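You operate a simulated robot arm through the tools that you are given. There is no shell and no other tool. Be economical: measure what you need, move in short steps, check, and stop when the job is done.

You run a simulated two-armed robot. Do the job below in one go: nothing can be reset, and whatever is moved stays where it is left.

TASK
Put the clear measuring cup that says "29" from the top of the grey bench in the dark grey bin and the clear measuring cup labelled "27" on the lower shelf of the red trolley. Take the purple standing card and leave it on the upper shelf of the green bench. Take the steel elbow with green bands from the upper shelf of the green bench and leave it on the shelf under the red bench. Put the clear bottle of green liquid on the small white tray. Push the teal lid over the knobs shut. Press the down arrow key on the bottom display two times. Take the yellow sign and put it on the top of the wooden bench. Take the steel tube with square red collars on the ledge of the cart and put it away on the top of the dark plate at the back of the wooden bench. Any order will do. Set down upright: clear measuring cup, purple standing card, clear bottle of green liquid, yellow sign.
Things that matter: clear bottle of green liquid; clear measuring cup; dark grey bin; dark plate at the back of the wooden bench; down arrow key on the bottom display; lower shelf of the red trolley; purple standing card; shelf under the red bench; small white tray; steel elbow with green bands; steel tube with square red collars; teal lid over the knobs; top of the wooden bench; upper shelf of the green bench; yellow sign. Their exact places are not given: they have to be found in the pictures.

The check looks at the end state, three seconds after you hand in, the way a careful person would. Anything else that was tipped, shoved, dropped, spilled or broken makes it a failure. A push-on lid holds only when it is set on centred and level and pressed home; a screw cap is set on level and turned clockwise until tight.

THE ROBOT
Two 7-joint arms with two-finger parallel grippers on one trunk, on a base that drives. Base frame: it is fixed to the floor where the robot stands at the start and does not move with it; the origin is under the middle of the robot, x ahead of it, y to its left, z up. Units: m, rad, N and s.
The left shoulder is at the start at [-0.091, 0.119, 0.828], the right one opposite. With the tool pointing down near the work surface each hand reaches from about 0.1 to 0.52 m from the robot's upright axis, wherever it stands, measured 20 degrees to its own side. Places, roughly: clear bottle of green liquid (6x6x15 cm) [1.1, 8.4, 0.9]; clear measuring cup [0.5, 0.25, 0.75]; dark grey bin (23x24x13 cm) [0.7, 0.3, 0.9]; dark plate at the back of the wooden bench (38x17  [-3.5, 1.9, 0.9]; down arrow key on the bottom display [-0.8, 5.4, 1.4]; lower shelf of the red trolley [-0.8, -1.5, 0.3]; purple standing card [3, 7, 0.75]; shelf under the red bench [1.6, 5.1, 0.3]; small white tray (13x10x3 cm) [0.7, 8.2, 0.9]; steel elbow with green bands (6x6x3 cm) [0.9, 8.5, 0.5]; steel tube with square red collars (18x2x2 cm) [-1.2, 4.7, 1]; teal lid over the knobs [-1, 5.1, 1.5]; top of the wooden bench [-3.6, 1.5, 0.9]; upper shelf of the green bench [0.7, 8, 0.4]; yellow sign [-1.25, 5.25, 1]. Payload 3.43 kg a hand.
The tool frame of a hand sits at the grasp point between the pads (the TCP): z along the fingers, y along the line on which they close. The tips reach 0.03 m beyond it. Largest opening 0.094 m; finger width 0.028, thickness 0.01; the body of the gripper, 0.05 by 0.096 m, starts 0.055 m behind the TCP.
Orientation is that of the tool frame in the base frame, as a unit quaternion [w, x, y, z]. With the fingers straight down and closing along the base's y, the tool's x points along the base's -x, its y along +y and its z along -z.

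THE INTERFACE
- The arms move only by the tool apply_moves. It takes "left_series", "right_series" or both (then of equal length, played together; a hand with none holds still); each is a list of rows, each a list of 7 numbers: the finger opening in m, from 0 to 0.094, then the shift along the tool's x, y, z in m, then the turn, a rotation vector about the tool's x, y, z in rad. In form: [[gripper, x, y, z, ax, ay, az], ...]. A call has 1 to 20 rows; each row is the pose to reach, as a shift and turn from the pose commanded when the call began, along the tool's axes at that moment. Rows are played at 5 a second. More than 0.05 m and 0.15 rad between two rows, or a gripper value outside its range, and nothing of the call is played. A pose out of reach is approached as far as the arm can. The call stops where the force on the tool passes 40 N (or 10 N more than at its start, if that is more) or the arm is blocked; 0.2 s more then pass. Each finger travels about 0.153 m/s and halts on what it meets, pressing with about 24 N; the grip force reading is that of the motor and also rises with nothing between the fingers. The clock runs only during rows and for 0.2 s after the last one: add rows that repeat a pose to give the fingers time. The reply holds the time, the measured pose of the TCP, the force on the tool along the base axes, the opening and the grip force, in the units named above and with some noise, with the torque about the TCP (base axes, N m) and any sound that the robot's microphone picked up.
- Cameras (640 x 400 px; columns grow to the right, rows downward): "scene" is now at [0.0209, 0.0306, 1.5447]; the picture's right is [0.45, -0.89, 0.00], its down [-0.63, -0.32, -0.71] and it looks along [0.63, 0.32, -0.71] (base axes); focal length 267 px, centre (320, 200). "left" rides on the left gripper at [0.076, -0.014, -0.102] in its tool frame; the picture's right is [0.18, 0.98, 0.00], its down [-0.75, 0.14, -0.64] and it looks along [-0.63, 0.12, 0.77] (tool axes); focal length 243 px, centre (320, 200). "right" rides on the right gripper at [0.076, 0.014, -0.102] in its tool frame; the picture's right is [-0.18, 0.98, 0.00], its down [-0.75, -0.14, -0.64] and it looks along [-0.63, -0.12, 0.77] (tool axes); focal length 243 px, centre (320, 200).
- snapshot(camera): a new picture of that camera. The clock stands still meanwhile.
- lift_body(by): slides the trunk up (or, below 0, down) by that many m; the arms and the scene camera ride with it, the base frame stays. It gives what a move gives, with no picture.
- steer(legs): drives the robot by 1 to 6 legs, each [ahead, left, turn to the left] in m, m and rad, along the robot's own axes; the way and the turn of a leg run together, so that a leg with both is an arc; at most 1.5 m and 3.142 rad a leg. The arms and the cameras ride along, it lands a little off, and it stops where it bumps. It gives what a move gives.
- aim_head(pan, tilt): turns the head with the scene camera to pan (to the left, within 2.496 rad either way) and tilt (down, from -0.506 to 1.204), counted from straight ahead of the robot. It gives what a move gives.
- locate(camera, pixels): for up to 12 pixels [column, row] of the newest picture of that camera ("zoom" is the newest enlarged one), the place [x, y, z] in the base frame of the surface seen there, good to about 0.002 m, but the place of the scene camera against the robot may be out by one fixed shift of up to 0.018 m in any direction. The clock stands still meanwhile.
- enlarge(camera, box): a new picture of the part [left, top, right, bottom] of that camera's present view, enlarged. The clock stands still meanwhile.
- sign_off(): hands the job in; it is judged then, once.

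Go step by step. Measure first, check grasps and placings, and put right what went wrong. The budget is 322 turns and 208 pictures, counting those below and the enlarged ones. Unless the task says otherwise, let go and move clear before handing in, and close with one line.

The tools are called after "Emit:" as a command line: name --argument value ..., lists and objects as JSON in quotes. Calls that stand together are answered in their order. apply_moves: Moves the arms, as the interface text tells. Its arguments: {"type":"object","properties":{"left_series":{"type":"array"},"right_series":{"type":"array"}},"required":[]} The other tools are called the same way: lift_body (by) slides the trunk up or down; steer (legs) drives the base; aim_head (pan, tilt) turns the head that bears the scene camera; snapshot (camera) takes a picture; locate (camera, pixels) gives the place of the surface under pixels of a picture; enlarge (camera, box) takes an enlarged picture of a part of a camera's view; sign_off () hands the job in.

At the start:

```text
t: 0.0
left_eef_pos: [0.2713, 0.3329, 1.2177]
left_orientation: [0.001, 0.0, 1.0, 0.0]
left_force: [0.0, -0.5, 0.2]
left_torque: [-0.04, 0.0, -0.01]
left_width: 0.0941
left_gripper_force: 0.2
right_eef_pos: [0.2956, 0.0309, 1.189]
right_orientation: [0.0, -0.001, 1.0, 0.0]
right_force: [1.0, -0.1, 0.4]
right_torque: [-0.01, -0.05, -0.05]
right_width: 0.0937
right_gripper_force: 0.1
trunk travel left (down, up): [-0.253, 0.083]
robot x, y, heading: [-0.0008, 0.0002, 0.002]
head pan, tilt: [0.468, 0.784]
```

scene: 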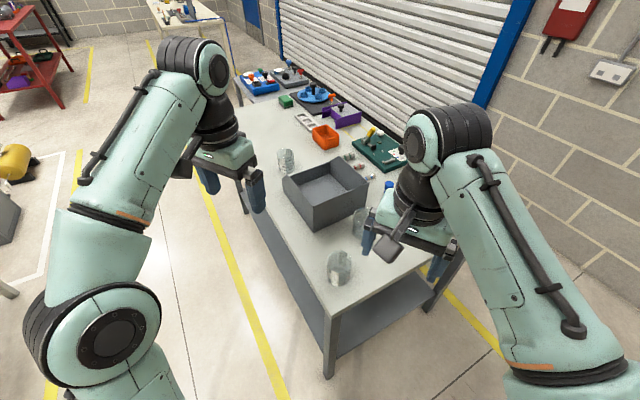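
right: 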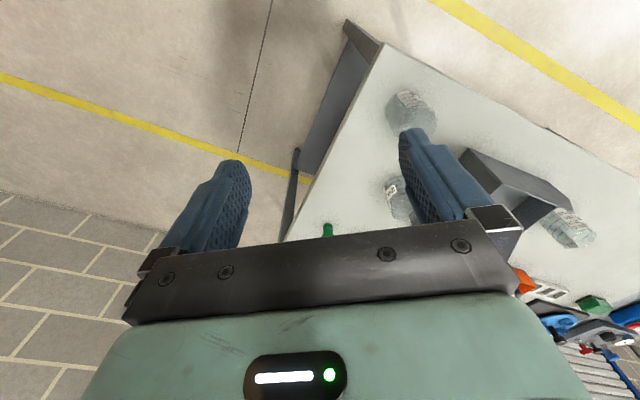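
left: 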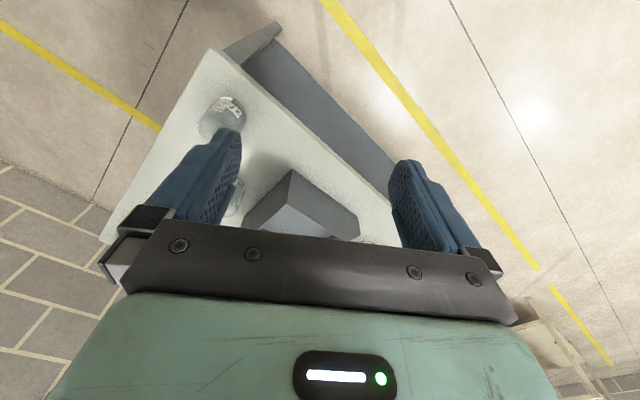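

The picture shows cups near pixels (340,268), (362,220) and (286,160). I'll enlarge the bench and read their labels.

Emit:
enlarge --camera "scene" --box '[240, 130, 440, 300]'

Emit:
locate --camera "scene" --pixels '[[340, 262], [362, 222], [286, 160], [284, 182], [326, 230], [368, 184], [328, 162], [330, 318], [240, 100], [434, 250], [325, 185], [300, 250]]'

Emit:
enlarge --camera "right" --box '[360, 70, 640, 260]'

Emit:
enlarge --camera "left" --box '[160, 60, 320, 240]'

```text
2.35 times, centred on (340, 215) of scene
```

zoom: 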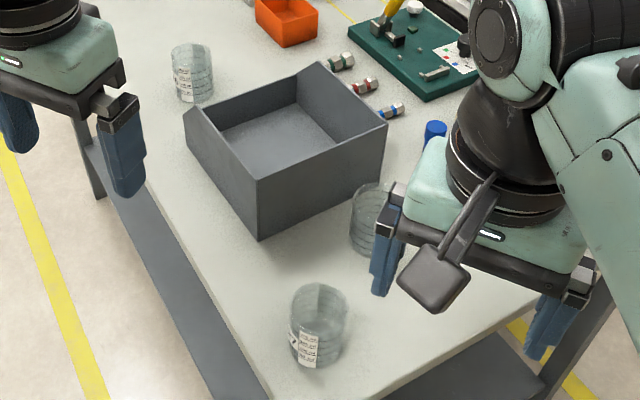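

```text
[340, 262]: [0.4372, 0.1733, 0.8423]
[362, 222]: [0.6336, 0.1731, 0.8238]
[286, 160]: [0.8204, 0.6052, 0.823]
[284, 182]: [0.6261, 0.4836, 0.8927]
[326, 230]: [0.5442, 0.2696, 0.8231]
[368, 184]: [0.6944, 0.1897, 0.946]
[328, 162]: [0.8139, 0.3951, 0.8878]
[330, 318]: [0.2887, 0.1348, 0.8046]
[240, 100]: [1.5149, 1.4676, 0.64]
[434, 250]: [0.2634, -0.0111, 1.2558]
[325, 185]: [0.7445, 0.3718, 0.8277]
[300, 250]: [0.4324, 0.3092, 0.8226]
```

```text
2.11 times, centred on (500, 165) of right
```

zoom: 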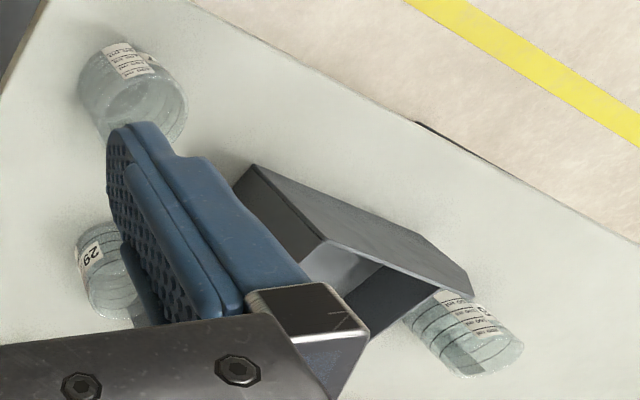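

```text
2.22 times, centred on (240, 150) of left
```

zoom: 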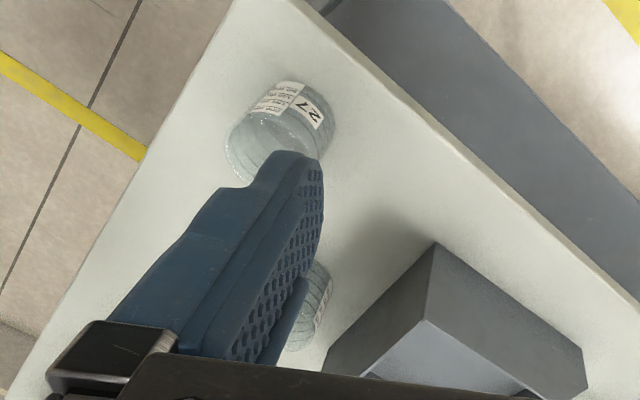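

The near cup reads "27" (left picture) and the one behind the right gripper reads "29". I'll measure the bench edges and cup rims next.

Emit:
enlarge --camera "scene" --box '[300, 170, 440, 340]'

Emit:
locate --camera "scene" --pixels '[[332, 315], [310, 280], [284, 226], [243, 130], [240, 112], [380, 290], [420, 268], [350, 305]]'

Emit:
locate --camera "left" --pixels '[[205, 120], [222, 100], [235, 105], [210, 130], [230, 190], [209, 55], [105, 240], [290, 170], [357, 240], [360, 170]]'

Emit:
locate --camera "right" --pixels '[[400, 95], [420, 108], [398, 182], [390, 190], [435, 120], [398, 200], [387, 45], [288, 240], [566, 225], [550, 190]]'

```text
2.35 times, centred on (370, 255) of scene
```

zoom: 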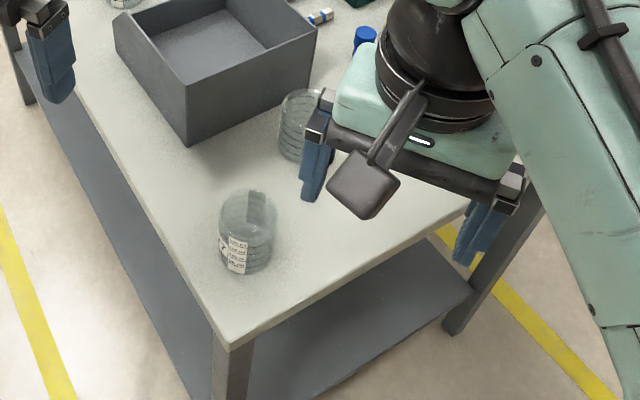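

```text
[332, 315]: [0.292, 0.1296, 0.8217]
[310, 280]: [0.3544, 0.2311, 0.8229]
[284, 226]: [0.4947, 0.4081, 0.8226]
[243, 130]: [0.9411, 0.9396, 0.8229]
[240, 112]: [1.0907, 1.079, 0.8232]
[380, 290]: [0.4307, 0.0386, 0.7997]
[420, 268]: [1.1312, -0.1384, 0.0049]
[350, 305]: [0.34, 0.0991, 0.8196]
```

```text
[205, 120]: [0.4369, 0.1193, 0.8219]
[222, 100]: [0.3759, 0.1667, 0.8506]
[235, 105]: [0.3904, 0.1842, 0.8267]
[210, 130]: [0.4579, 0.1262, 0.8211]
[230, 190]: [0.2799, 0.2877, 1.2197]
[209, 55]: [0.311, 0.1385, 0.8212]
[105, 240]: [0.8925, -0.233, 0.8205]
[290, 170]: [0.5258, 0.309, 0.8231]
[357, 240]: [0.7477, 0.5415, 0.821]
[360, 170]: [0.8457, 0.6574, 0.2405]
```

```text
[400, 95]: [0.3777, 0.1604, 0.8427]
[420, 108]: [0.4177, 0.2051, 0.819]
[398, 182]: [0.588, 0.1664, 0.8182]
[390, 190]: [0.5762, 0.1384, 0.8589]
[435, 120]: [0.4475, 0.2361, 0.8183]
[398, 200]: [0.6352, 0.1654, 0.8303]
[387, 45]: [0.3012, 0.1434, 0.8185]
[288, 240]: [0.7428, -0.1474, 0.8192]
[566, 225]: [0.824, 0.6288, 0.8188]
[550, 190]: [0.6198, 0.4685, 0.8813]
```

Measured: bench corner about (0.305,0.14), long edge heading about 50°, cup 27 near (0.41,0.165), cup 29 near (0.61,0.165). The long side gives better reach, so I'll drive there facing the bench.

Emit:
steer --legs '[[-0.1, 0.5, 0], [0, 0, -0.7], [0.18, 0.3, 0]]'

Emit:
aim_head --pan 0.0 --tilt 0.9

Emit:
snapshot --camera "scene"

Emit:
snapshot --camera "right"

```text
t: 9.6
left_eef_pos: [0.6505, 0.6979, 1.2183]
left_orientation: [0.0, 0.337, 0.941, 0.0]
left_force: [0.4, -0.3, 0.7]
left_torque: [-0.01, 0.02, -0.02]
left_width: 0.0939
left_gripper_force: 0.0
right_eef_pos: [0.4773, 0.4491, 1.1879]
right_orientation: [0.0, 0.338, 0.941, 0.0]
right_force: [0.1, 1.0, -0.2]
right_torque: [0.01, -0.02, 0.02]
right_width: 0.0941
right_gripper_force: 0.0
trunk travel left (down, up): [-0.253, 0.083]
robot x, y, heading: [0.2285, 0.6149, -0.692]
head pan, tilt: [0.468, 0.784]
```

```text
t: 10.5
left_eef_pos: [0.6512, 0.6984, 1.2175]
left_orientation: [0.0, 0.338, 0.941, 0.0]
left_force: [0.0, -1.3, -0.6]
left_torque: [0.0, -0.01, 0.01]
left_width: 0.0939
left_gripper_force: 0.2
right_eef_pos: [0.478, 0.4499, 1.1873]
right_orientation: [0.001, 0.337, 0.941, 0.001]
right_force: [-0.2, -0.1, 0.1]
right_torque: [0.03, 0.02, 0.02]
right_width: 0.0941
right_gripper_force: 0.0
trunk travel left (down, up): [-0.253, 0.083]
robot x, y, heading: [0.2281, 0.6139, -0.684]
head pan, tilt: [0.0, 0.901]
```

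```text
200 pictures are left
```

scene: 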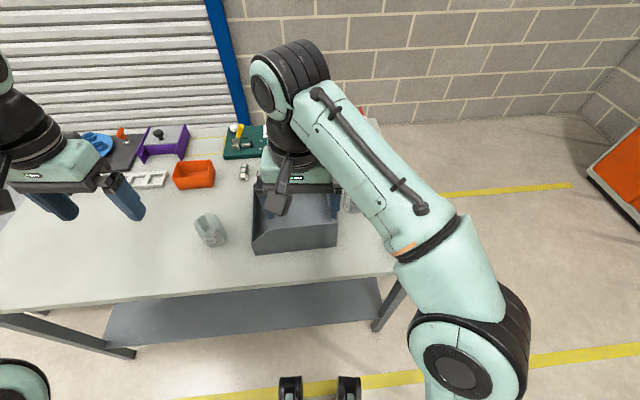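

```text
199 pictures are left
```

right: 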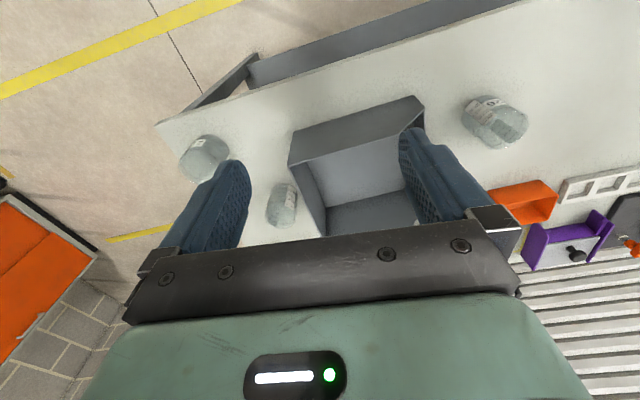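

The bin is now straight ahead and the bench edge runs nearly level across the picture. I'll measure the cups and bin from the right camera, and the base fronts at pixels (290,385) and (347,385).

Emit:
locate --camera "right" --pixels '[[203, 160], [200, 182], [226, 148], [283, 205], [271, 200], [296, 198], [288, 165], [420, 98], [328, 230], [410, 130], [156, 122], [360, 180]]'

Emit:
locate --camera "scene" --pixels '[[290, 390], [347, 390], [253, 252], [336, 245], [100, 305], [385, 273], [310, 330], [345, 205], [384, 290]]'

Emit:
enlarge --camera "right" --box '[150, 90, 440, 250]'

```text
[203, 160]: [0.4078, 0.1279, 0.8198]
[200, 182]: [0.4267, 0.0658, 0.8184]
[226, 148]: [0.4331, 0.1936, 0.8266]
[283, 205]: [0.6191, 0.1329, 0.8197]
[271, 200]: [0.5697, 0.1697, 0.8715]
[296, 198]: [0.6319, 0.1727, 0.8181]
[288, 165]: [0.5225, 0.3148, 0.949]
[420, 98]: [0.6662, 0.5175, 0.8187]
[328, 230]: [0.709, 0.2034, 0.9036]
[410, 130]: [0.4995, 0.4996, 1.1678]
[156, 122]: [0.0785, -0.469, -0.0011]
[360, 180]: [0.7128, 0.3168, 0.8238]
```

```text
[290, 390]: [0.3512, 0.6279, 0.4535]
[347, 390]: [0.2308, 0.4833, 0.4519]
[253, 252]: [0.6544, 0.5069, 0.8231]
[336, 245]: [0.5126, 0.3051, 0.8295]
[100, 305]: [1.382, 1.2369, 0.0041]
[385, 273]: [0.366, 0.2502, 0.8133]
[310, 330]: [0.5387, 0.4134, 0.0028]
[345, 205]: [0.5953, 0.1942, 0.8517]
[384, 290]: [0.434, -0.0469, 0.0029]
```

```text
2.21 times, centred on (295, 170) of right
```

zoom: 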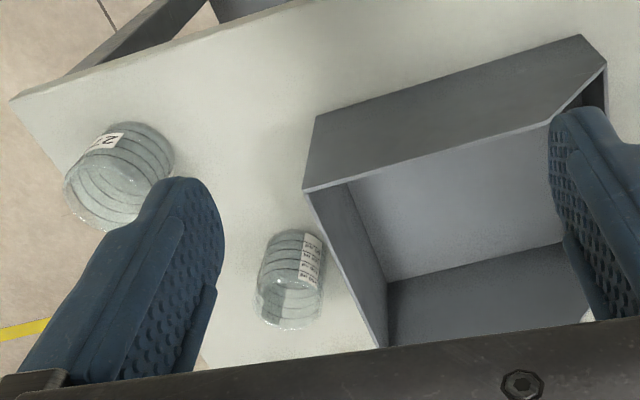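

Cup 29 is about 0.58 m ahead and 0.11 m to the right, a little out of reach. I'll edge 0.09 m closer.

Emit:
steer --legs '[[0.09, 0.0, 0]]'

```text
t: 11.6
left_eef_pos: [0.716, 0.6449, 1.2175]
left_orientation: [-0.001, 0.337, 0.942, 0.001]
left_force: [-0.1, 0.4, 0.0]
left_torque: [-0.01, 0.01, -0.03]
left_width: 0.0941
left_gripper_force: 0.0
right_eef_pos: [0.5429, 0.3964, 1.1874]
right_orientation: [-0.001, 0.336, 0.942, 0.001]
right_force: [0.7, -0.4, 0.4]
right_torque: [0.02, -0.01, 0.02]
right_width: 0.0939
right_gripper_force: 0.0
trunk travel left (down, up): [-0.253, 0.083]
robot x, y, heading: [0.2956, 0.5641, -0.69]
head pan, tilt: [0.0, 0.901]
```

No bump. I'll bring the right hand above cup 29 for a closer look.

Emit:
apply_moves --right_series '[[0.094, -0.03, -0.045, 0.0, 0, 0, 0], [0.094, -0.06, -0.09, 0.03, 0, 0, 0], [0.094, -0.09, -0.135, 0.06, 0, 0, 0], [0.094, -0.1, -0.139, 0.1, 0, 0, 0], [0.094, -0.1, -0.139, 0.1, 0, 0, 0]]'

Emit:
snapshot --camera "right"

Emit:
enlarge --camera "right" --box '[220, 120, 420, 260]'

```text
refused: row 1 steps farther than a row can; nothing moved
```

```text
197 pictures are left
```

right: 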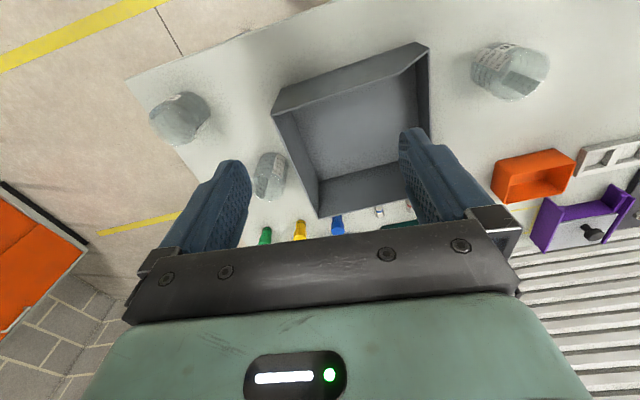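

```text
2.86 times, centred on (320, 190) of right
```

zoom: 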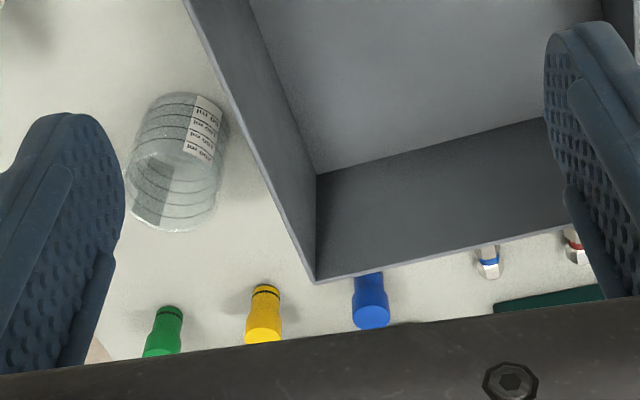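

The row was too long, so nothing moved; this view shows cup 29 beside the bin wall. I'll measure both from the zoom picture.

Emit:
locate --camera "zoom" --pixels '[[198, 110], [192, 150], [222, 130], [150, 108], [132, 168], [175, 225], [216, 200], [190, 5], [312, 280], [250, 140], [265, 215], [180, 92]]'

Emit:
apply_moves --right_series '[[0.094, -0.02, -0.03, 0.0, 0, 0, 0], [0.094, -0.04, -0.06, 0.02, 0, 0, 0], [0.094, -0.06, -0.09, 0.04, 0, 0, 0], [0.094, -0.08, -0.12, 0.06, 0, 0, 0], [0.094, -0.1, -0.139, 0.08, 0, 0, 0], [0.094, -0.1, -0.139, 0.1, 0, 0, 0], [0.094, -0.1, -0.139, 0.1, 0, 0, 0]]'

Emit:
snapshot --camera "right"

```text
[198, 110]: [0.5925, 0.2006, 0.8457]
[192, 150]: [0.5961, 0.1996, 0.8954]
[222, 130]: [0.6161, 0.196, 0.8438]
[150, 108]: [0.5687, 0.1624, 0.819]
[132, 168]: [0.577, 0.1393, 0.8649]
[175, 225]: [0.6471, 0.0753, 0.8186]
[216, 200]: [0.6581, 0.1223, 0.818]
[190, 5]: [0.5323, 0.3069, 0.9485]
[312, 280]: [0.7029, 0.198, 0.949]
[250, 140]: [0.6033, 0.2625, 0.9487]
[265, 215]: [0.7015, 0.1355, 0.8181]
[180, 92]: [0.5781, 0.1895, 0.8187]
```

```text
t: 13.2
left_eef_pos: [0.7158, 0.6459, 1.2181]
left_orientation: [0.0, 0.337, 0.941, 0.001]
left_force: [-0.3, 0.0, 0.9]
left_torque: [-0.05, -0.01, -0.01]
left_width: 0.0938
left_gripper_force: 0.1
right_eef_pos: [0.5306, 0.2258, 1.0886]
right_orientation: [0.001, 0.338, 0.941, 0.0]
right_force: [-0.7, -0.5, -0.3]
right_torque: [-0.01, 0.01, -0.01]
right_width: 0.0939
right_gripper_force: 0.1
trunk travel left (down, up): [-0.253, 0.083]
robot x, y, heading: [0.296, 0.5611, -0.687]
head pan, tilt: [0.0, 0.901]
```

```text
195 pictures are left
```

right: 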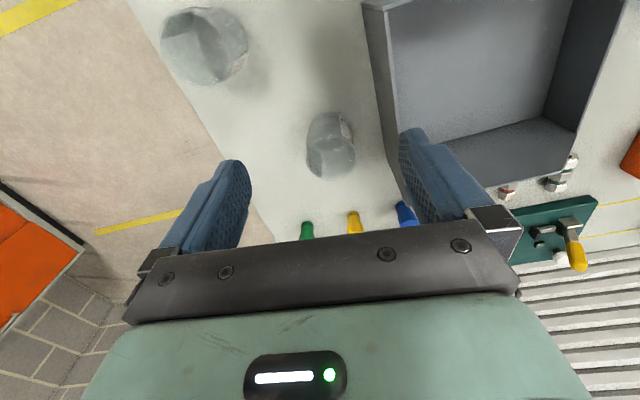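

The circle fit puts cup 29's centre at about (0.598,0.166), radius 0.035, with a gap of about 5 cm to the bin. I'll go above it and check that it's centred.

Emit:
apply_moves --right_series '[[0.094, -0.03, 0, 0.03, 0, 0, 0], [0.094, -0.06, -0.002, 0.06, 0, 0, 0], [0.094, -0.09, -0.0035, 0.09, 0, 0, 0], [0.094, -0.09, -0.0035, 0.13, 0, 0, 0], [0.094, -0.09, -0.0035, 0.13, 0, 0, 0]]'

Emit:
snapshot --camera "right"

```text
t: 14.4
left_eef_pos: [0.7158, 0.6448, 1.2181]
left_orientation: [0.0, 0.338, 0.941, 0.0]
left_force: [-0.1, -0.3, -0.3]
left_torque: [-0.02, 0.0, -0.03]
left_width: 0.094
left_gripper_force: 0.1
right_eef_pos: [0.599, 0.1652, 0.9595]
right_orientation: [0.001, 0.337, 0.941, -0.001]
right_force: [-0.1, -1.1, 0.1]
right_torque: [0.02, 0.0, 0.01]
right_width: 0.0938
right_gripper_force: 0.0
trunk travel left (down, up): [-0.253, 0.083]
robot x, y, heading: [0.297, 0.5641, -0.688]
head pan, tilt: [0.0, 0.901]
```

```text
194 pictures are left
```

right: 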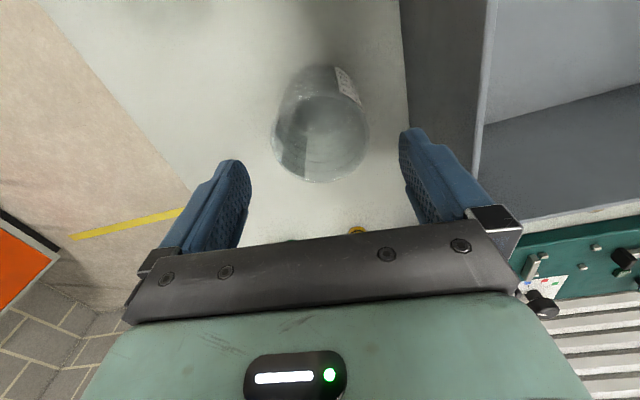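

The rim centre at pixel (320,137) matches the tool axis, so it is well centred. I'll go down and close.

Emit:
apply_moves --right_series '[[0.094, 0, 0, 0.04, 0, 0, 0], [0.094, 0, 0, 0.084, 0, 0, 0], [0.06, 0, 0, 0.084, 0, 0, 0], [0.05, 0, 0, 0.084, 0, 0, 0], [0.04, 0, 0, 0.084, 0, 0, 0], [0.04, 0, 0, 0.084, 0, 0, 0]]'

```text
t: 15.8
left_eef_pos: [0.7154, 0.6459, 1.2165]
left_orientation: [0.0, 0.338, 0.941, 0.0]
left_force: [-0.3, 0.7, -0.1]
left_torque: [-0.01, 0.0, -0.04]
left_width: 0.0941
left_gripper_force: 0.0
right_eef_pos: [0.5979, 0.1644, 0.8762]
right_orientation: [-0.001, 0.337, 0.941, 0.0]
right_force: [0.5, 0.5, 0.9]
right_torque: [0.02, -0.01, 0.03]
right_width: 0.0701
right_gripper_force: 23.9
trunk travel left (down, up): [-0.253, 0.083]
robot x, y, heading: [0.2941, 0.5617, -0.69]
head pan, tilt: [0.0, 0.901]
```

The grip holds cup 29 at 0.070 m. I'll lift it, then carry it over the bin centre at about (0.69,0.35).

Emit:
apply_moves --right_series '[[0.04, 0, 0, -0.02, 0, 0, 0], [0.04, 0, 0, -0.06, 0, 0, 0], [0.04, 0, 0, -0.11, 0, 0, 0], [0.04, 0, 0, -0.155, 0, 0, 0], [0.04, 0, 0, -0.19, 0, 0, 0], [0.04, 0.01, 0.04, -0.19, 0, 0, 0], [0.04, 0.02, 0.08, -0.19, 0, 0, 0], [0.04, 0.03, 0.12, -0.19, 0, 0, 0], [0.04, 0.04, 0.16, -0.19, 0, 0, 0], [0.04, 0.047, 0.202, -0.19, 0, 0, 0], [0.04, 0.047, 0.202, -0.19, 0, 0, 0]]'

Emit:
snapshot --camera "right"

Emit:
snapshot --camera "scene"

```text
t: 18.2
left_eef_pos: [0.716, 0.6458, 1.2186]
left_orientation: [0.001, 0.337, 0.941, -0.001]
left_force: [0.3, -0.6, -0.6]
left_torque: [0.01, -0.03, 0.0]
left_width: 0.0941
left_gripper_force: 0.1
right_eef_pos: [0.6757, 0.355, 1.057]
right_orientation: [0.001, 0.336, 0.942, 0.001]
right_force: [-0.1, 0.4, 0.0]
right_torque: [-0.02, -0.02, 0.01]
right_width: 0.0699
right_gripper_force: 23.3
right hand out of reach, approached as far as the arm can: row 5, 8, 9, 10, 11
trunk travel left (down, up): [-0.253, 0.083]
robot x, y, heading: [0.2954, 0.5648, -0.69]
head pan, tilt: [0.0, 0.901]
```

```text
193 pictures are left
```

right: 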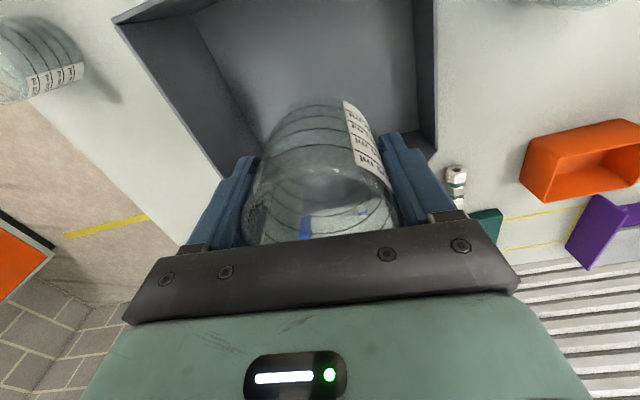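

```text
192 pictures are left
```

scene: 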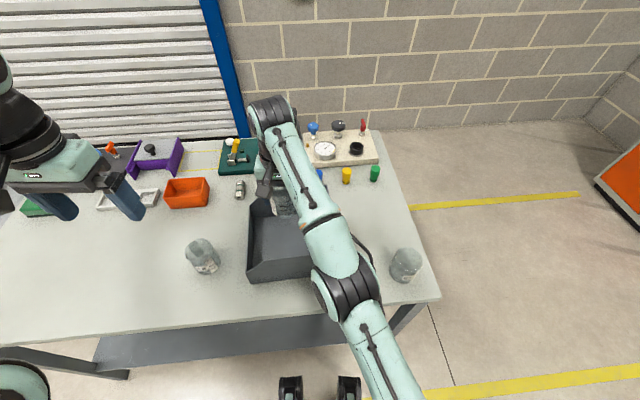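

The cup is held over the bin. I'll measure the bin's inner walls to choose the spot.

Emit:
locate --camera "right" --pixels '[[122, 22], [218, 178], [435, 150], [420, 2], [175, 20], [260, 110], [412, 100], [300, 60], [410, 20]]'

Emit:
locate --camera "scene" --pixels '[[252, 280], [248, 202], [310, 275], [256, 262], [262, 222], [300, 258]]'

```text
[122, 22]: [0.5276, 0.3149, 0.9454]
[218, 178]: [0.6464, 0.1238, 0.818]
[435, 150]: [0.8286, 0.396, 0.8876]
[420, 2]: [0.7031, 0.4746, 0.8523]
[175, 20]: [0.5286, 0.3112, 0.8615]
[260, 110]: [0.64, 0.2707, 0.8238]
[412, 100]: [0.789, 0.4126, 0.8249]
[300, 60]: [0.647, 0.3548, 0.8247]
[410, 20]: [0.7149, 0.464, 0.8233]
```

```text
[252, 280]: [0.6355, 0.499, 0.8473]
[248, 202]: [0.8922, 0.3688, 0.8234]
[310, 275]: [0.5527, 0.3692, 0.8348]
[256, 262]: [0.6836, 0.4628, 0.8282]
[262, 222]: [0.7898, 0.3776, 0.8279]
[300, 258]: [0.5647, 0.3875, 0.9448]
```

The bin centre is at about (0.687,0.348), and the cup is within about 1 cm of it. I'll lower it to the bin floor.

Emit:
apply_moves --right_series '[[0.04, 0, 0, 0.04, 0, 0, 0], [0.04, 0, 0, 0.08, 0, 0, 0], [0.04, 0, 0, 0.12, 0, 0, 0], [0.04, 0, 0, 0.15, 0, 0, 0], [0.04, 0, 0, 0.17, 0, 0, 0], [0.04, 0, 0, 0.179, 0, 0, 0], [0.04, 0, 0, 0.179, 0, 0, 0]]'

```text
t: 19.8
left_eef_pos: [0.716, 0.6458, 1.2186]
left_orientation: [-0.001, 0.338, 0.941, 0.0]
left_force: [-0.8, -0.1, -1.0]
left_torque: [-0.01, -0.02, 0.01]
left_width: 0.0941
left_gripper_force: 0.2
right_eef_pos: [0.7316, 0.3463, 0.884]
right_orientation: [0.0, 0.337, 0.942, 0.0]
right_force: [0.1, -0.3, -0.2]
right_torque: [0.0, 0.01, 0.0]
right_width: 0.0699
right_gripper_force: 24.5
right hand out of reach, approached as far as the arm can: row 1, 2, 3, 4, 5, 6, 7
trunk travel left (down, up): [-0.253, 0.083]
robot x, y, heading: [0.2933, 0.5588, -0.692]
head pan, tilt: [0.0, 0.901]
```

The hand has drifted to (0.732,0.346), still inside the bin with no contact. I'll bring it back towards me and check the picture.

Emit:
apply_moves --right_series '[[0.04, 0.02, -0.005, 0, 0, 0, 0], [0.04, 0.035, -0.01, 0, 0, 0, 0], [0.04, 0.035, -0.01, 0.0, 0, 0, 0]]'

Emit:
snapshot --camera "right"

Emit:
snapshot --camera "scene"

```text
t: 20.6
left_eef_pos: [0.715, 0.6452, 1.2167]
left_orientation: [0.0, 0.338, 0.941, 0.0]
left_force: [-0.1, -0.3, -0.1]
left_torque: [0.01, 0.03, -0.02]
left_width: 0.094
left_gripper_force: 0.0
right_eef_pos: [0.7304, 0.3535, 0.8969]
right_orientation: [0.0, 0.336, 0.942, 0.0]
right_force: [-0.3, 0.5, -0.6]
right_torque: [0.02, -0.01, 0.04]
right_width: 0.0703
right_gripper_force: 24.0
right hand out of reach, approached as far as the arm can: row 1, 2, 3
trunk travel left (down, up): [-0.253, 0.083]
robot x, y, heading: [0.2937, 0.5603, -0.689]
head pan, tilt: [0.0, 0.901]
```

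```text
191 pictures are left
```

right: 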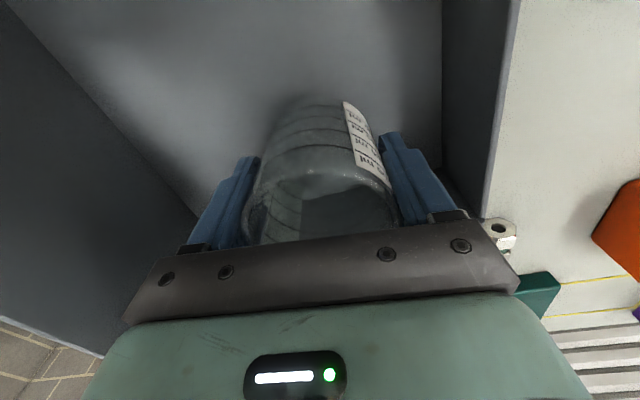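

```text
190 pictures are left
```

scene: 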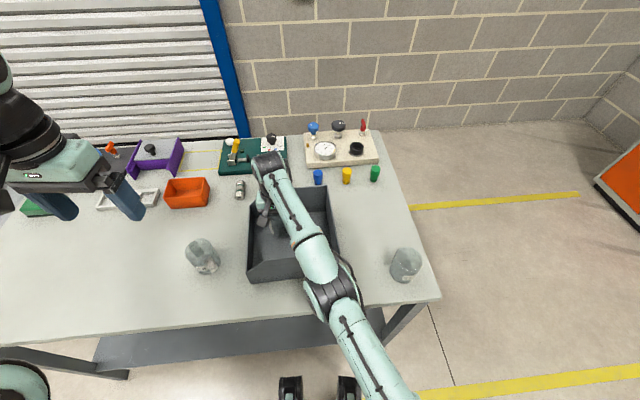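

The cup is inside the bin with clearance on all sides, but the arm is at an awkward reach. I'll go back to the previous reachable pose and a touch lower.

Emit:
apply_moves --right_series '[[0.04, -0.02, 0.005, 0, 0, 0, 0], [0.04, -0.035, 0.01, 0.0, 0, 0, 0], [0.04, -0.035, 0.01, 0.004, 0, 0, 0], [0.04, -0.035, 0.01, 0.004, 0, 0, 0]]'

```text
t: 21.6
left_eef_pos: [0.717, 0.6454, 1.2182]
left_orientation: [0.001, 0.336, 0.942, 0.0]
left_force: [0.2, -0.3, -0.2]
left_torque: [0.02, 0.0, 0.02]
left_width: 0.0939
left_gripper_force: 0.1
right_eef_pos: [0.7331, 0.3477, 0.8921]
right_orientation: [0.0, 0.336, 0.942, 0.0]
right_force: [-0.3, 0.7, -0.2]
right_torque: [0.02, 0.0, -0.01]
right_width: 0.07
right_gripper_force: 24.2
right hand out of reach, approached as far as the arm can: row 1, 2, 3, 4
trunk travel left (down, up): [-0.253, 0.083]
robot x, y, heading: [0.2938, 0.5584, -0.686]
head pan, tilt: [0.0, 0.901]
```

I'll use the trunk for a clean vertical: down 0.009 m.

Emit:
lift_body --by -0.009

```text
t: 22.1
left_eef_pos: [0.7156, 0.6446, 1.2083]
left_orientation: [0.001, 0.337, 0.942, -0.001]
left_force: [0.1, -0.2, -1.0]
left_torque: [-0.01, 0.02, -0.02]
left_width: 0.0941
left_gripper_force: 0.0
right_eef_pos: [0.7314, 0.349, 0.8831]
right_orientation: [0.0, 0.336, 0.942, 0.001]
right_force: [-0.6, 0.2, -0.7]
right_torque: [-0.01, 0.02, 0.02]
right_width: 0.0702
right_gripper_force: 24.1
trunk travel left (down, up): [-0.244, 0.092]
robot x, y, heading: [0.2952, 0.5601, -0.682]
head pan, tilt: [0.0, 0.901]
```

Emit:
lift_body --by -0.003

```text
t: 22.7
left_eef_pos: [0.7149, 0.6437, 1.2064]
left_orientation: [0.001, 0.337, 0.941, -0.001]
left_force: [-0.5, 0.2, 0.0]
left_torque: [0.03, 0.03, 0.0]
left_width: 0.094
left_gripper_force: 0.1
right_eef_pos: [0.7308, 0.3482, 0.8805]
right_orientation: [0.001, 0.337, 0.942, 0.002]
right_force: [-0.9, -0.2, 5.5]
right_torque: [0.0, 0.15, -0.05]
right_width: 0.0703
right_gripper_force: 24.4
trunk travel left (down, up): [-0.241, 0.095]
robot x, y, heading: [0.2947, 0.5625, -0.689]
head pan, tilt: [0.0, 0.901]
```

Contact at 5.5 N. I'll open, then raise the trunk.

Emit:
apply_moves --right_series '[[0.08, 0, 0, 0, 0, 0, 0], [0.09, 0, 0, 0, 0, 0, 0], [0.09, 0, 0, 0, 0, 0, 0]]'

Emit:
lift_body --by 0.09

Emit:
snapshot --camera "right"

```text
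t: 23.5
left_eef_pos: [0.7167, 0.6452, 1.2063]
left_orientation: [0.0, 0.338, 0.941, 0.001]
left_force: [0.3, 0.5, -0.5]
left_torque: [-0.01, 0.04, -0.01]
left_width: 0.0939
left_gripper_force: 0.1
right_eef_pos: [0.7304, 0.3485, 0.8803]
right_orientation: [0.0, 0.338, 0.941, 0.001]
right_force: [-0.9, 0.0, 0.3]
right_torque: [-0.04, 0.02, 0.0]
right_width: 0.09
right_gripper_force: 0.1
trunk travel left (down, up): [-0.241, 0.095]
robot x, y, heading: [0.2978, 0.5646, -0.684]
head pan, tilt: [0.0, 0.901]
```

```text
t: 24.7
left_eef_pos: [0.7164, 0.6459, 1.295]
left_orientation: [0.0, 0.336, 0.942, 0.0]
left_force: [-0.4, 0.8, -0.2]
left_torque: [-0.01, -0.01, 0.0]
left_width: 0.094
left_gripper_force: 0.0
right_eef_pos: [0.7304, 0.3499, 0.9689]
right_orientation: [0.0, 0.337, 0.941, 0.001]
right_force: [-1.1, 0.0, 0.4]
right_torque: [0.0, -0.02, 0.01]
right_width: 0.0902
right_gripper_force: 0.0
trunk travel left (down, up): [-0.331, 0.005]
robot x, y, heading: [0.2954, 0.5607, -0.689]
head pan, tilt: [0.0, 0.901]
```

```text
189 pictures are left
```

right: 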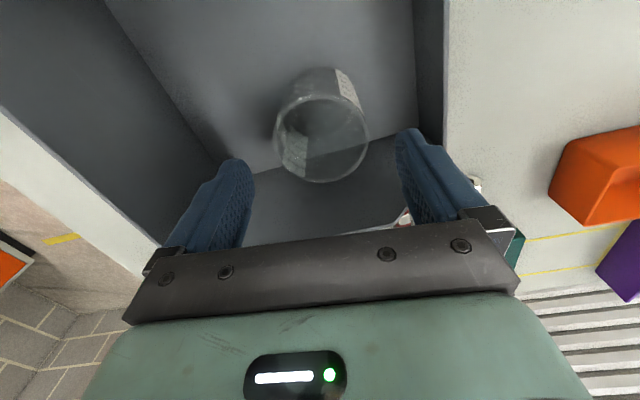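

Cup 29 stands upright in the bin (pixel (320,120)). Next I'll raise the hand and move over towards cup 27.

Emit:
apply_moves --right_series '[[0.094, 0.01, 0, -0.03, 0, 0, 0], [0.094, 0.02, 0, -0.07, 0, 0, 0], [0.094, 0.03, -0.03, -0.1, 0, 0, 0], [0.094, 0.045, -0.075, -0.1, 0, 0, 0], [0.094, 0.06, -0.12, -0.1, 0, 0, 0], [0.094, 0.075, -0.165, -0.1, 0, 0, 0], [0.094, 0.09, -0.21, -0.1, 0, 0, 0], [0.094, 0.105, -0.255, -0.1, 0, 0, 0], [0.094, 0.12, -0.3, -0.1, 0, 0, 0], [0.094, 0.13, -0.345, -0.09, 0, 0, 0], [0.094, 0.13, -0.347, -0.05, 0, 0, 0], [0.094, 0.13, -0.347, -0.05, 0, 0, 0]]'

Emit:
snapshot --camera "right"

```text
t: 27.3
left_eef_pos: [0.716, 0.6446, 1.295]
left_orientation: [0.001, 0.337, 0.942, 0.0]
left_force: [-0.2, 0.3, 0.4]
left_torque: [-0.01, -0.01, 0.03]
left_width: 0.0943
left_gripper_force: 0.1
right_eef_pos: [0.4092, 0.1631, 1.0197]
right_orientation: [0.001, 0.338, 0.941, 0.0]
right_force: [-0.1, -0.1, 0.4]
right_torque: [0.0, -0.04, -0.01]
right_width: 0.0941
right_gripper_force: 0.1
trunk travel left (down, up): [-0.331, 0.005]
robot x, y, heading: [0.2973, 0.5662, -0.686]
head pan, tilt: [0.0, 0.901]
```

```text
188 pictures are left
```

right: 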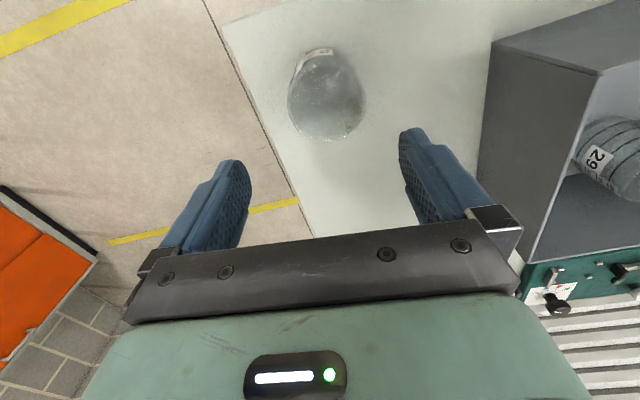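

Cup 27 is nearly centred, with its rim at about (326,101). I'll make a small correction, go lower and recheck.

Emit:
apply_moves --right_series '[[0.094, 0.006, 0.004, 0.03, 0, 0, 0], [0.094, 0.006, 0.004, 0.06, 0, 0, 0], [0.094, 0.006, 0.004, 0.06, 0, 0, 0]]'

Emit:
snapshot --camera "right"

```text
t: 28.1
left_eef_pos: [0.716, 0.6456, 1.2964]
left_orientation: [0.0, 0.337, 0.942, 0.0]
left_force: [-1.1, 0.4, 0.7]
left_torque: [0.0, 0.0, 0.01]
left_width: 0.094
left_gripper_force: 0.1
right_eef_pos: [0.4076, 0.1691, 0.9594]
right_orientation: [0.0, 0.337, 0.942, 0.001]
right_force: [0.6, 0.4, -0.8]
right_torque: [0.0, 0.02, 0.0]
right_width: 0.094
right_gripper_force: 0.1
trunk travel left (down, up): [-0.331, 0.005]
robot x, y, heading: [0.2936, 0.5654, -0.688]
head pan, tilt: [0.0, 0.901]
```

```text
187 pictures are left
```

right: 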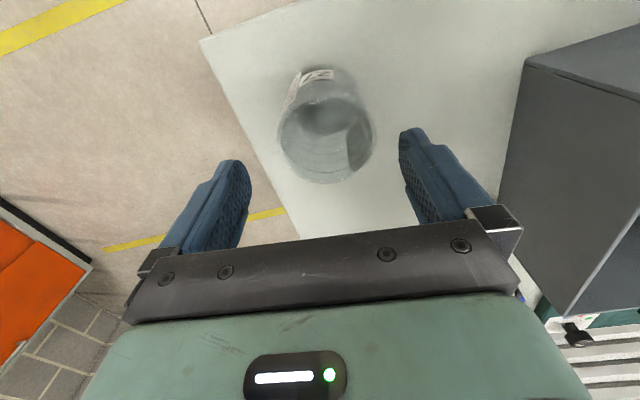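

The rim centre is at (327,138), so I'll shift 5 mm to the right in the picture, go down and close.

Emit:
apply_moves --right_series '[[0.094, 0, 0.005, 0.03, 0, 0, 0], [0.094, 0, 0.005, 0.075, 0, 0, 0], [0.094, 0, 0.005, 0.084, 0, 0, 0], [0.06, 0, 0.005, 0.084, 0, 0, 0], [0.05, 0, 0.005, 0.084, 0, 0, 0], [0.04, 0, 0.005, 0.084, 0, 0, 0], [0.04, 0, 0.005, 0.084, 0, 0, 0]]'

```text
t: 29.7
left_eef_pos: [0.7148, 0.6457, 1.2969]
left_orientation: [0.0, 0.337, 0.942, 0.0]
left_force: [0.3, 0.5, 0.3]
left_torque: [-0.01, 0.0, -0.01]
left_width: 0.0941
left_gripper_force: 0.1
right_eef_pos: [0.4112, 0.1727, 0.8738]
right_orientation: [0.0, 0.337, 0.942, 0.001]
right_force: [-0.3, 1.1, -0.2]
right_torque: [-0.01, -0.01, 0.02]
right_width: 0.069
right_gripper_force: 24.3
trunk travel left (down, up): [-0.331, 0.005]
robot x, y, heading: [0.2963, 0.5585, -0.689]
head pan, tilt: [0.0, 0.901]
```

Cup 27 is held at 0.069 m. Before lifting it away, I'll look at the red trolley (to my right) to see what approach its lower shelf needs.

Emit:
aim_head --pan -1.37 --tilt 0.5

Emit:
snapshot --camera "scene"

```text
t: 31.2
left_eef_pos: [0.7163, 0.6449, 1.2968]
left_orientation: [0.0, 0.337, 0.942, 0.0]
left_force: [0.1, 0.6, -0.5]
left_torque: [0.0, -0.01, 0.02]
left_width: 0.0938
left_gripper_force: 0.0
right_eef_pos: [0.4111, 0.1718, 0.8743]
right_orientation: [0.0, 0.337, 0.942, 0.0]
right_force: [0.4, 0.5, -0.8]
right_torque: [-0.01, 0.01, 0.0]
right_width: 0.069
right_gripper_force: 24.1
trunk travel left (down, up): [-0.331, 0.005]
robot x, y, heading: [0.2972, 0.5612, -0.692]
head pan, tilt: [-1.37, 0.499]
```

```text
186 pictures are left
```

scene: 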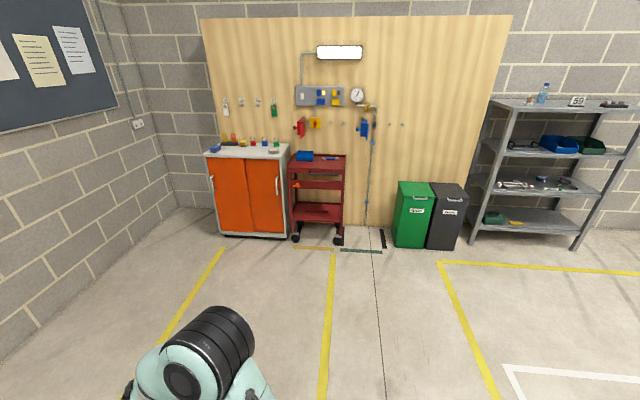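

Emit:
enlarge --camera "scene" --box '[270, 130, 390, 260]'

Emit:
locate --camera "scene" --pixels '[[318, 213], [300, 220], [335, 222], [318, 181], [296, 178], [343, 180], [318, 160], [296, 238], [340, 238], [341, 205], [292, 205], [318, 190]]'

```text
3.08 times, centred on (330, 195) of scene
```

zoom: 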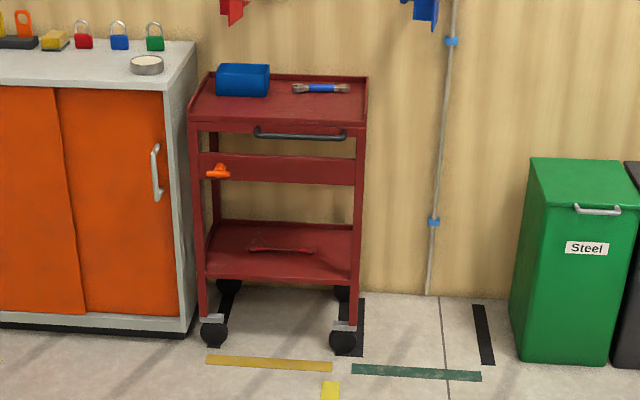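

```text
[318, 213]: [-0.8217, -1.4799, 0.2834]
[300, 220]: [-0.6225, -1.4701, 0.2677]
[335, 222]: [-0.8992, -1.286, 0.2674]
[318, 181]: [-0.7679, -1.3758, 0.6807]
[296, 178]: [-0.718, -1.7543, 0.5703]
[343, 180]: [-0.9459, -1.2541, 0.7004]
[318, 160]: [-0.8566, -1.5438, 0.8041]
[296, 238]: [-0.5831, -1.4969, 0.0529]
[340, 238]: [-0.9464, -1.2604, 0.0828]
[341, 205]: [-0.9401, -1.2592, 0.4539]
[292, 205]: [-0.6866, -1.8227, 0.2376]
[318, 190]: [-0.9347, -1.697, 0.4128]
```

The trolley's lower shelf (z≈0.28) sits under upper panels, so a tilted grip is needed there. I'll let go here, back off, tilt the right hand about 46° forward and regrasp.

Emit:
apply_moves --right_series '[[0.08, 0, 0, 0, 0, 0, 0], [0.094, 0, 0, 0, 0, 0, 0], [0.094, 0, 0, -0.045, 0, 0, 0], [0.094, 0, 0, -0.09, 0, 0, 0], [0.094, 0.035, 0, -0.09, 0, -0.14, 0], [0.094, 0.07, 0, -0.09, 0, -0.28, 0], [0.094, 0.1, 0, -0.09, 0, -0.42, 0], [0.094, 0.12, 0, -0.06, 0, -0.56, 0], [0.094, 0.12, 0, -0.03, 0, -0.7, 0], [0.094, 0.12, 0, 0.006, 0, -0.8, 0], [0.094, 0.12, 0, 0.006, 0, -0.8, 0]]'

Emit:
snapshot --camera "right"

```text
t: 33.8
left_eef_pos: [0.7183, 0.6449, 1.2948]
left_orientation: [-0.001, 0.337, 0.941, 0.0]
left_force: [0.3, 0.5, 0.0]
left_torque: [-0.01, 0.03, -0.01]
left_width: 0.0942
left_gripper_force: 0.0
right_eef_pos: [0.3521, 0.0764, 0.9211]
right_orientation: [0.455, 0.324, 0.804, -0.204]
right_force: [-0.1, 0.4, -0.3]
right_torque: [0.04, 0.01, 0.0]
right_width: 0.0938
right_gripper_force: 0.0
right hand out of reach, approached as far as the arm can: row 7, 8, 9, 10, 11
trunk travel left (down, up): [-0.331, 0.005]
robot x, y, heading: [0.2937, 0.563, -0.686]
head pan, tilt: [-1.37, 0.499]
stopped in row 11 (right hand): the arm was blocked; the commanded pose is now the measured one
```

```text
184 pictures are left
```

right: 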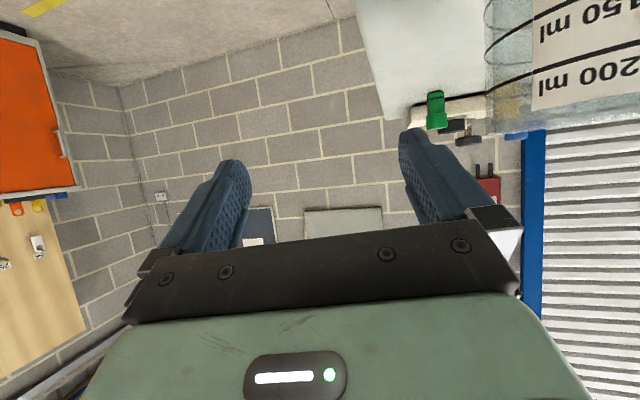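

The tilted pose was too close to my body, so the hand slid to the right of the cup. I'll check with the scene camera that the cup wasn't touched.

Emit:
aim_head --pan -0.4 --tilt 0.95

Emit:
snapshot --camera "scene"

```text
t: 35.1
left_eef_pos: [0.7152, 0.645, 1.296]
left_orientation: [0.0, 0.338, 0.941, 0.001]
left_force: [-0.4, -0.9, -0.7]
left_torque: [0.01, 0.02, 0.05]
left_width: 0.0941
left_gripper_force: 0.1
right_eef_pos: [0.3505, 0.0772, 0.9205]
right_orientation: [0.455, 0.324, 0.805, -0.202]
right_force: [0.7, 0.1, -0.6]
right_torque: [0.01, -0.03, 0.03]
right_width: 0.0943
right_gripper_force: 0.1
trunk travel left (down, up): [-0.331, 0.005]
robot x, y, heading: [0.2936, 0.5626, -0.69]
head pan, tilt: [-0.4, 0.949]
```

```text
183 pictures are left
```

scene: 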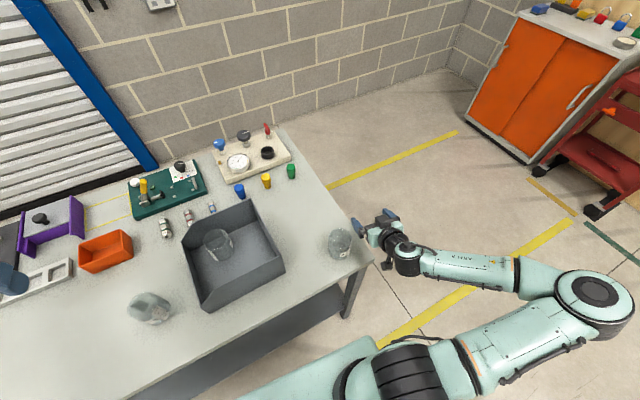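

Cup 27 still stands untouched (pixel (340,243)) and cup 29 is in the bin. I'll back off 0.12 m for room, with the hand now tilted about 60°.

Emit:
steer --legs '[[-0.12, 0.0, 0]]'

```text
t: 36.3
left_eef_pos: [0.6267, 0.7174, 1.2957]
left_orientation: [0.0, 0.338, 0.941, -0.001]
left_force: [-0.1, 0.8, -0.1]
left_torque: [0.0, 0.0, 0.0]
left_width: 0.0942
left_gripper_force: 0.0
right_eef_pos: [0.2592, 0.1518, 0.9196]
right_orientation: [0.454, 0.325, 0.804, -0.203]
right_force: [0.5, -0.1, -0.6]
right_torque: [0.0, -0.04, 0.02]
right_width: 0.0938
right_gripper_force: 0.1
trunk travel left (down, up): [-0.331, 0.005]
robot x, y, heading: [0.2047, 0.6366, -0.688]
head pan, tilt: [-0.4, 0.949]
```

Emit:
apply_moves --right_series '[[0.094, 0.013, 0.035, 0, 0, 0, 0], [0.094, 0.026, 0.07, 0, 0, 0, 0], [0.094, 0.04, 0.1, 0, 0, 0, 0], [0.094, 0.05, 0.1254, 0, 0, 0, 0], [0.094, 0.05, 0.1254, 0, 0, 0, 0]]'

Emit:
snapshot --camera "right"

```text
t: 37.5
left_eef_pos: [0.6239, 0.7194, 1.2968]
left_orientation: [0.001, 0.338, 0.941, -0.002]
left_force: [0.1, -0.2, 0.3]
left_torque: [0.01, 0.01, 0.02]
left_width: 0.094
left_gripper_force: 0.0
right_eef_pos: [0.3517, 0.2092, 0.8878]
right_orientation: [0.453, 0.325, 0.806, -0.202]
right_force: [-0.6, 0.2, 0.6]
right_torque: [-0.02, -0.02, -0.02]
right_width: 0.0939
right_gripper_force: 0.1
right hand out of reach, approached as far as the arm can: row 1, 2, 3, 4, 5
trunk travel left (down, up): [-0.331, 0.005]
robot x, y, heading: [0.2055, 0.6359, -0.69]
head pan, tilt: [-0.4, 0.949]
```

```text
182 pictures are left
```

right: 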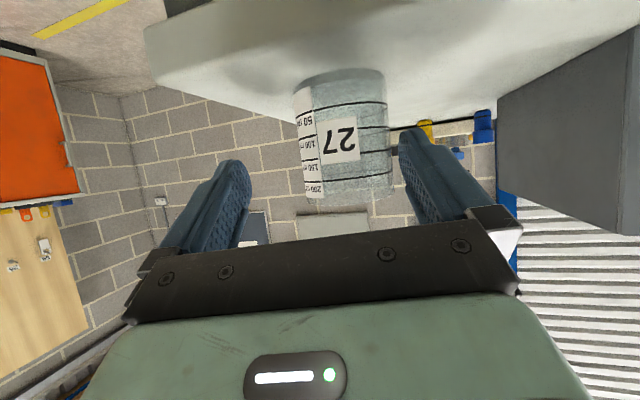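

The cup is upright, at pixel (343,135), about 7 cm ahead and 1.7 cm left of the finger axis. I'll step to a centred, reachable pose just before it.

Emit:
apply_moves --right_series '[[0.094, -0.01, -0.001, 0.02, 0, 0, 0], [0.094, -0.024, -0.001, 0.045, 0, 0, 0], [0.094, -0.024, -0.001, 0.045, 0, 0, 0]]'

Emit:
snapshot --camera "right"

```text
t: 38.3
left_eef_pos: [0.6253, 0.7187, 1.295]
left_orientation: [-0.001, 0.338, 0.941, -0.001]
left_force: [-0.1, 0.3, -0.5]
left_torque: [-0.01, 0.01, 0.0]
left_width: 0.0939
left_gripper_force: 0.0
right_eef_pos: [0.3877, 0.171, 0.8855]
right_orientation: [0.455, 0.324, 0.804, -0.203]
right_force: [-0.3, -0.3, -0.4]
right_torque: [-0.01, -0.01, 0.01]
right_width: 0.094
right_gripper_force: 0.1
trunk travel left (down, up): [-0.331, 0.005]
robot x, y, heading: [0.2043, 0.6374, -0.692]
head pan, tilt: [-0.4, 0.949]
```

```text
181 pictures are left
```

right: 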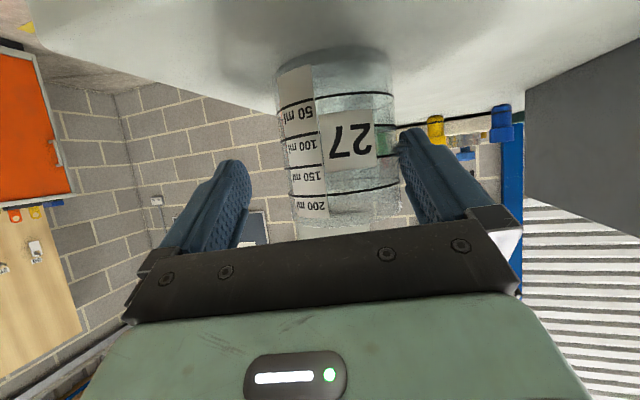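

The cup is near the right-hand finger. I'll shift sideways to centre it, then move in and close.

Emit:
apply_moves --right_series '[[0.094, 0, 0.009, 0, 0, 0, 0], [0.094, 0, 0.017, 0, 0, 0, 0], [0.094, 0.004, 0.017, 0.012, 0, 0, 0], [0.094, 0.006, 0.017, 0.022, 0, 0, 0], [0.094, 0.006, 0.017, 0.022, 0, 0, 0]]'

Emit:
snapshot --camera "right"

```text
t: 39.5
left_eef_pos: [0.625, 0.7188, 1.2958]
left_orientation: [0.0, 0.338, 0.941, 0.0]
left_force: [-0.5, 0.1, -0.3]
left_torque: [-0.01, -0.01, -0.01]
left_width: 0.0942
left_gripper_force: 0.0
right_eef_pos: [0.4116, 0.1707, 0.8694]
right_orientation: [0.451, 0.325, 0.806, -0.201]
right_force: [0.0, 0.7, 0.2]
right_torque: [0.0, 0.0, 0.04]
right_width: 0.094
right_gripper_force: 0.1
trunk travel left (down, up): [-0.331, 0.005]
robot x, y, heading: [0.2068, 0.6339, -0.687]
head pan, tilt: [-0.4, 0.949]
```

```text
180 pictures are left
```

right: 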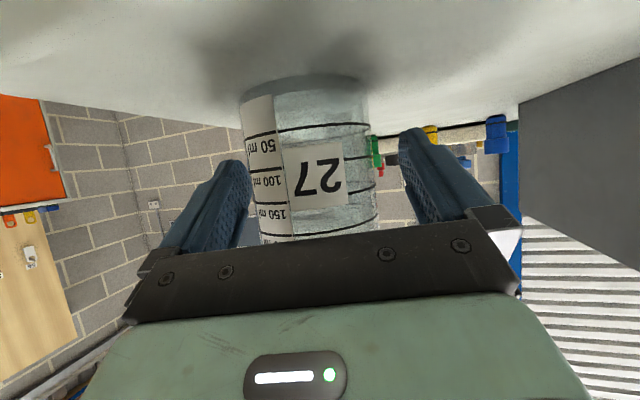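

The cup is centred to within 6 mm. I'll correct that, then close and lift.

Emit:
apply_moves --right_series '[[0.094, 0, -0.005, 0, 0, 0, 0], [0.07, 0, -0.005, 0, 0, 0, 0], [0.055, 0, -0.005, 0, 0, 0, 0], [0.045, 0, -0.005, 0, 0, 0, 0], [0.04, 0, -0.005, 0, 0, 0, 0], [0.04, 0, -0.005, 0, 0, 0, 0]]'

```text
t: 40.9
left_eef_pos: [0.6255, 0.7175, 1.2963]
left_orientation: [0.0, 0.338, 0.941, 0.0]
left_force: [-0.6, 0.5, 0.1]
left_torque: [-0.03, -0.02, 0.02]
left_width: 0.0941
left_gripper_force: 0.0
right_eef_pos: [0.4089, 0.167, 0.8707]
right_orientation: [0.453, 0.324, 0.806, -0.202]
right_force: [-0.5, 0.0, -0.1]
right_torque: [0.05, -0.02, -0.01]
right_width: 0.0691
right_gripper_force: 24.5
trunk travel left (down, up): [-0.331, 0.005]
robot x, y, heading: [0.2037, 0.6355, -0.691]
head pan, tilt: [-0.4, 0.949]
```

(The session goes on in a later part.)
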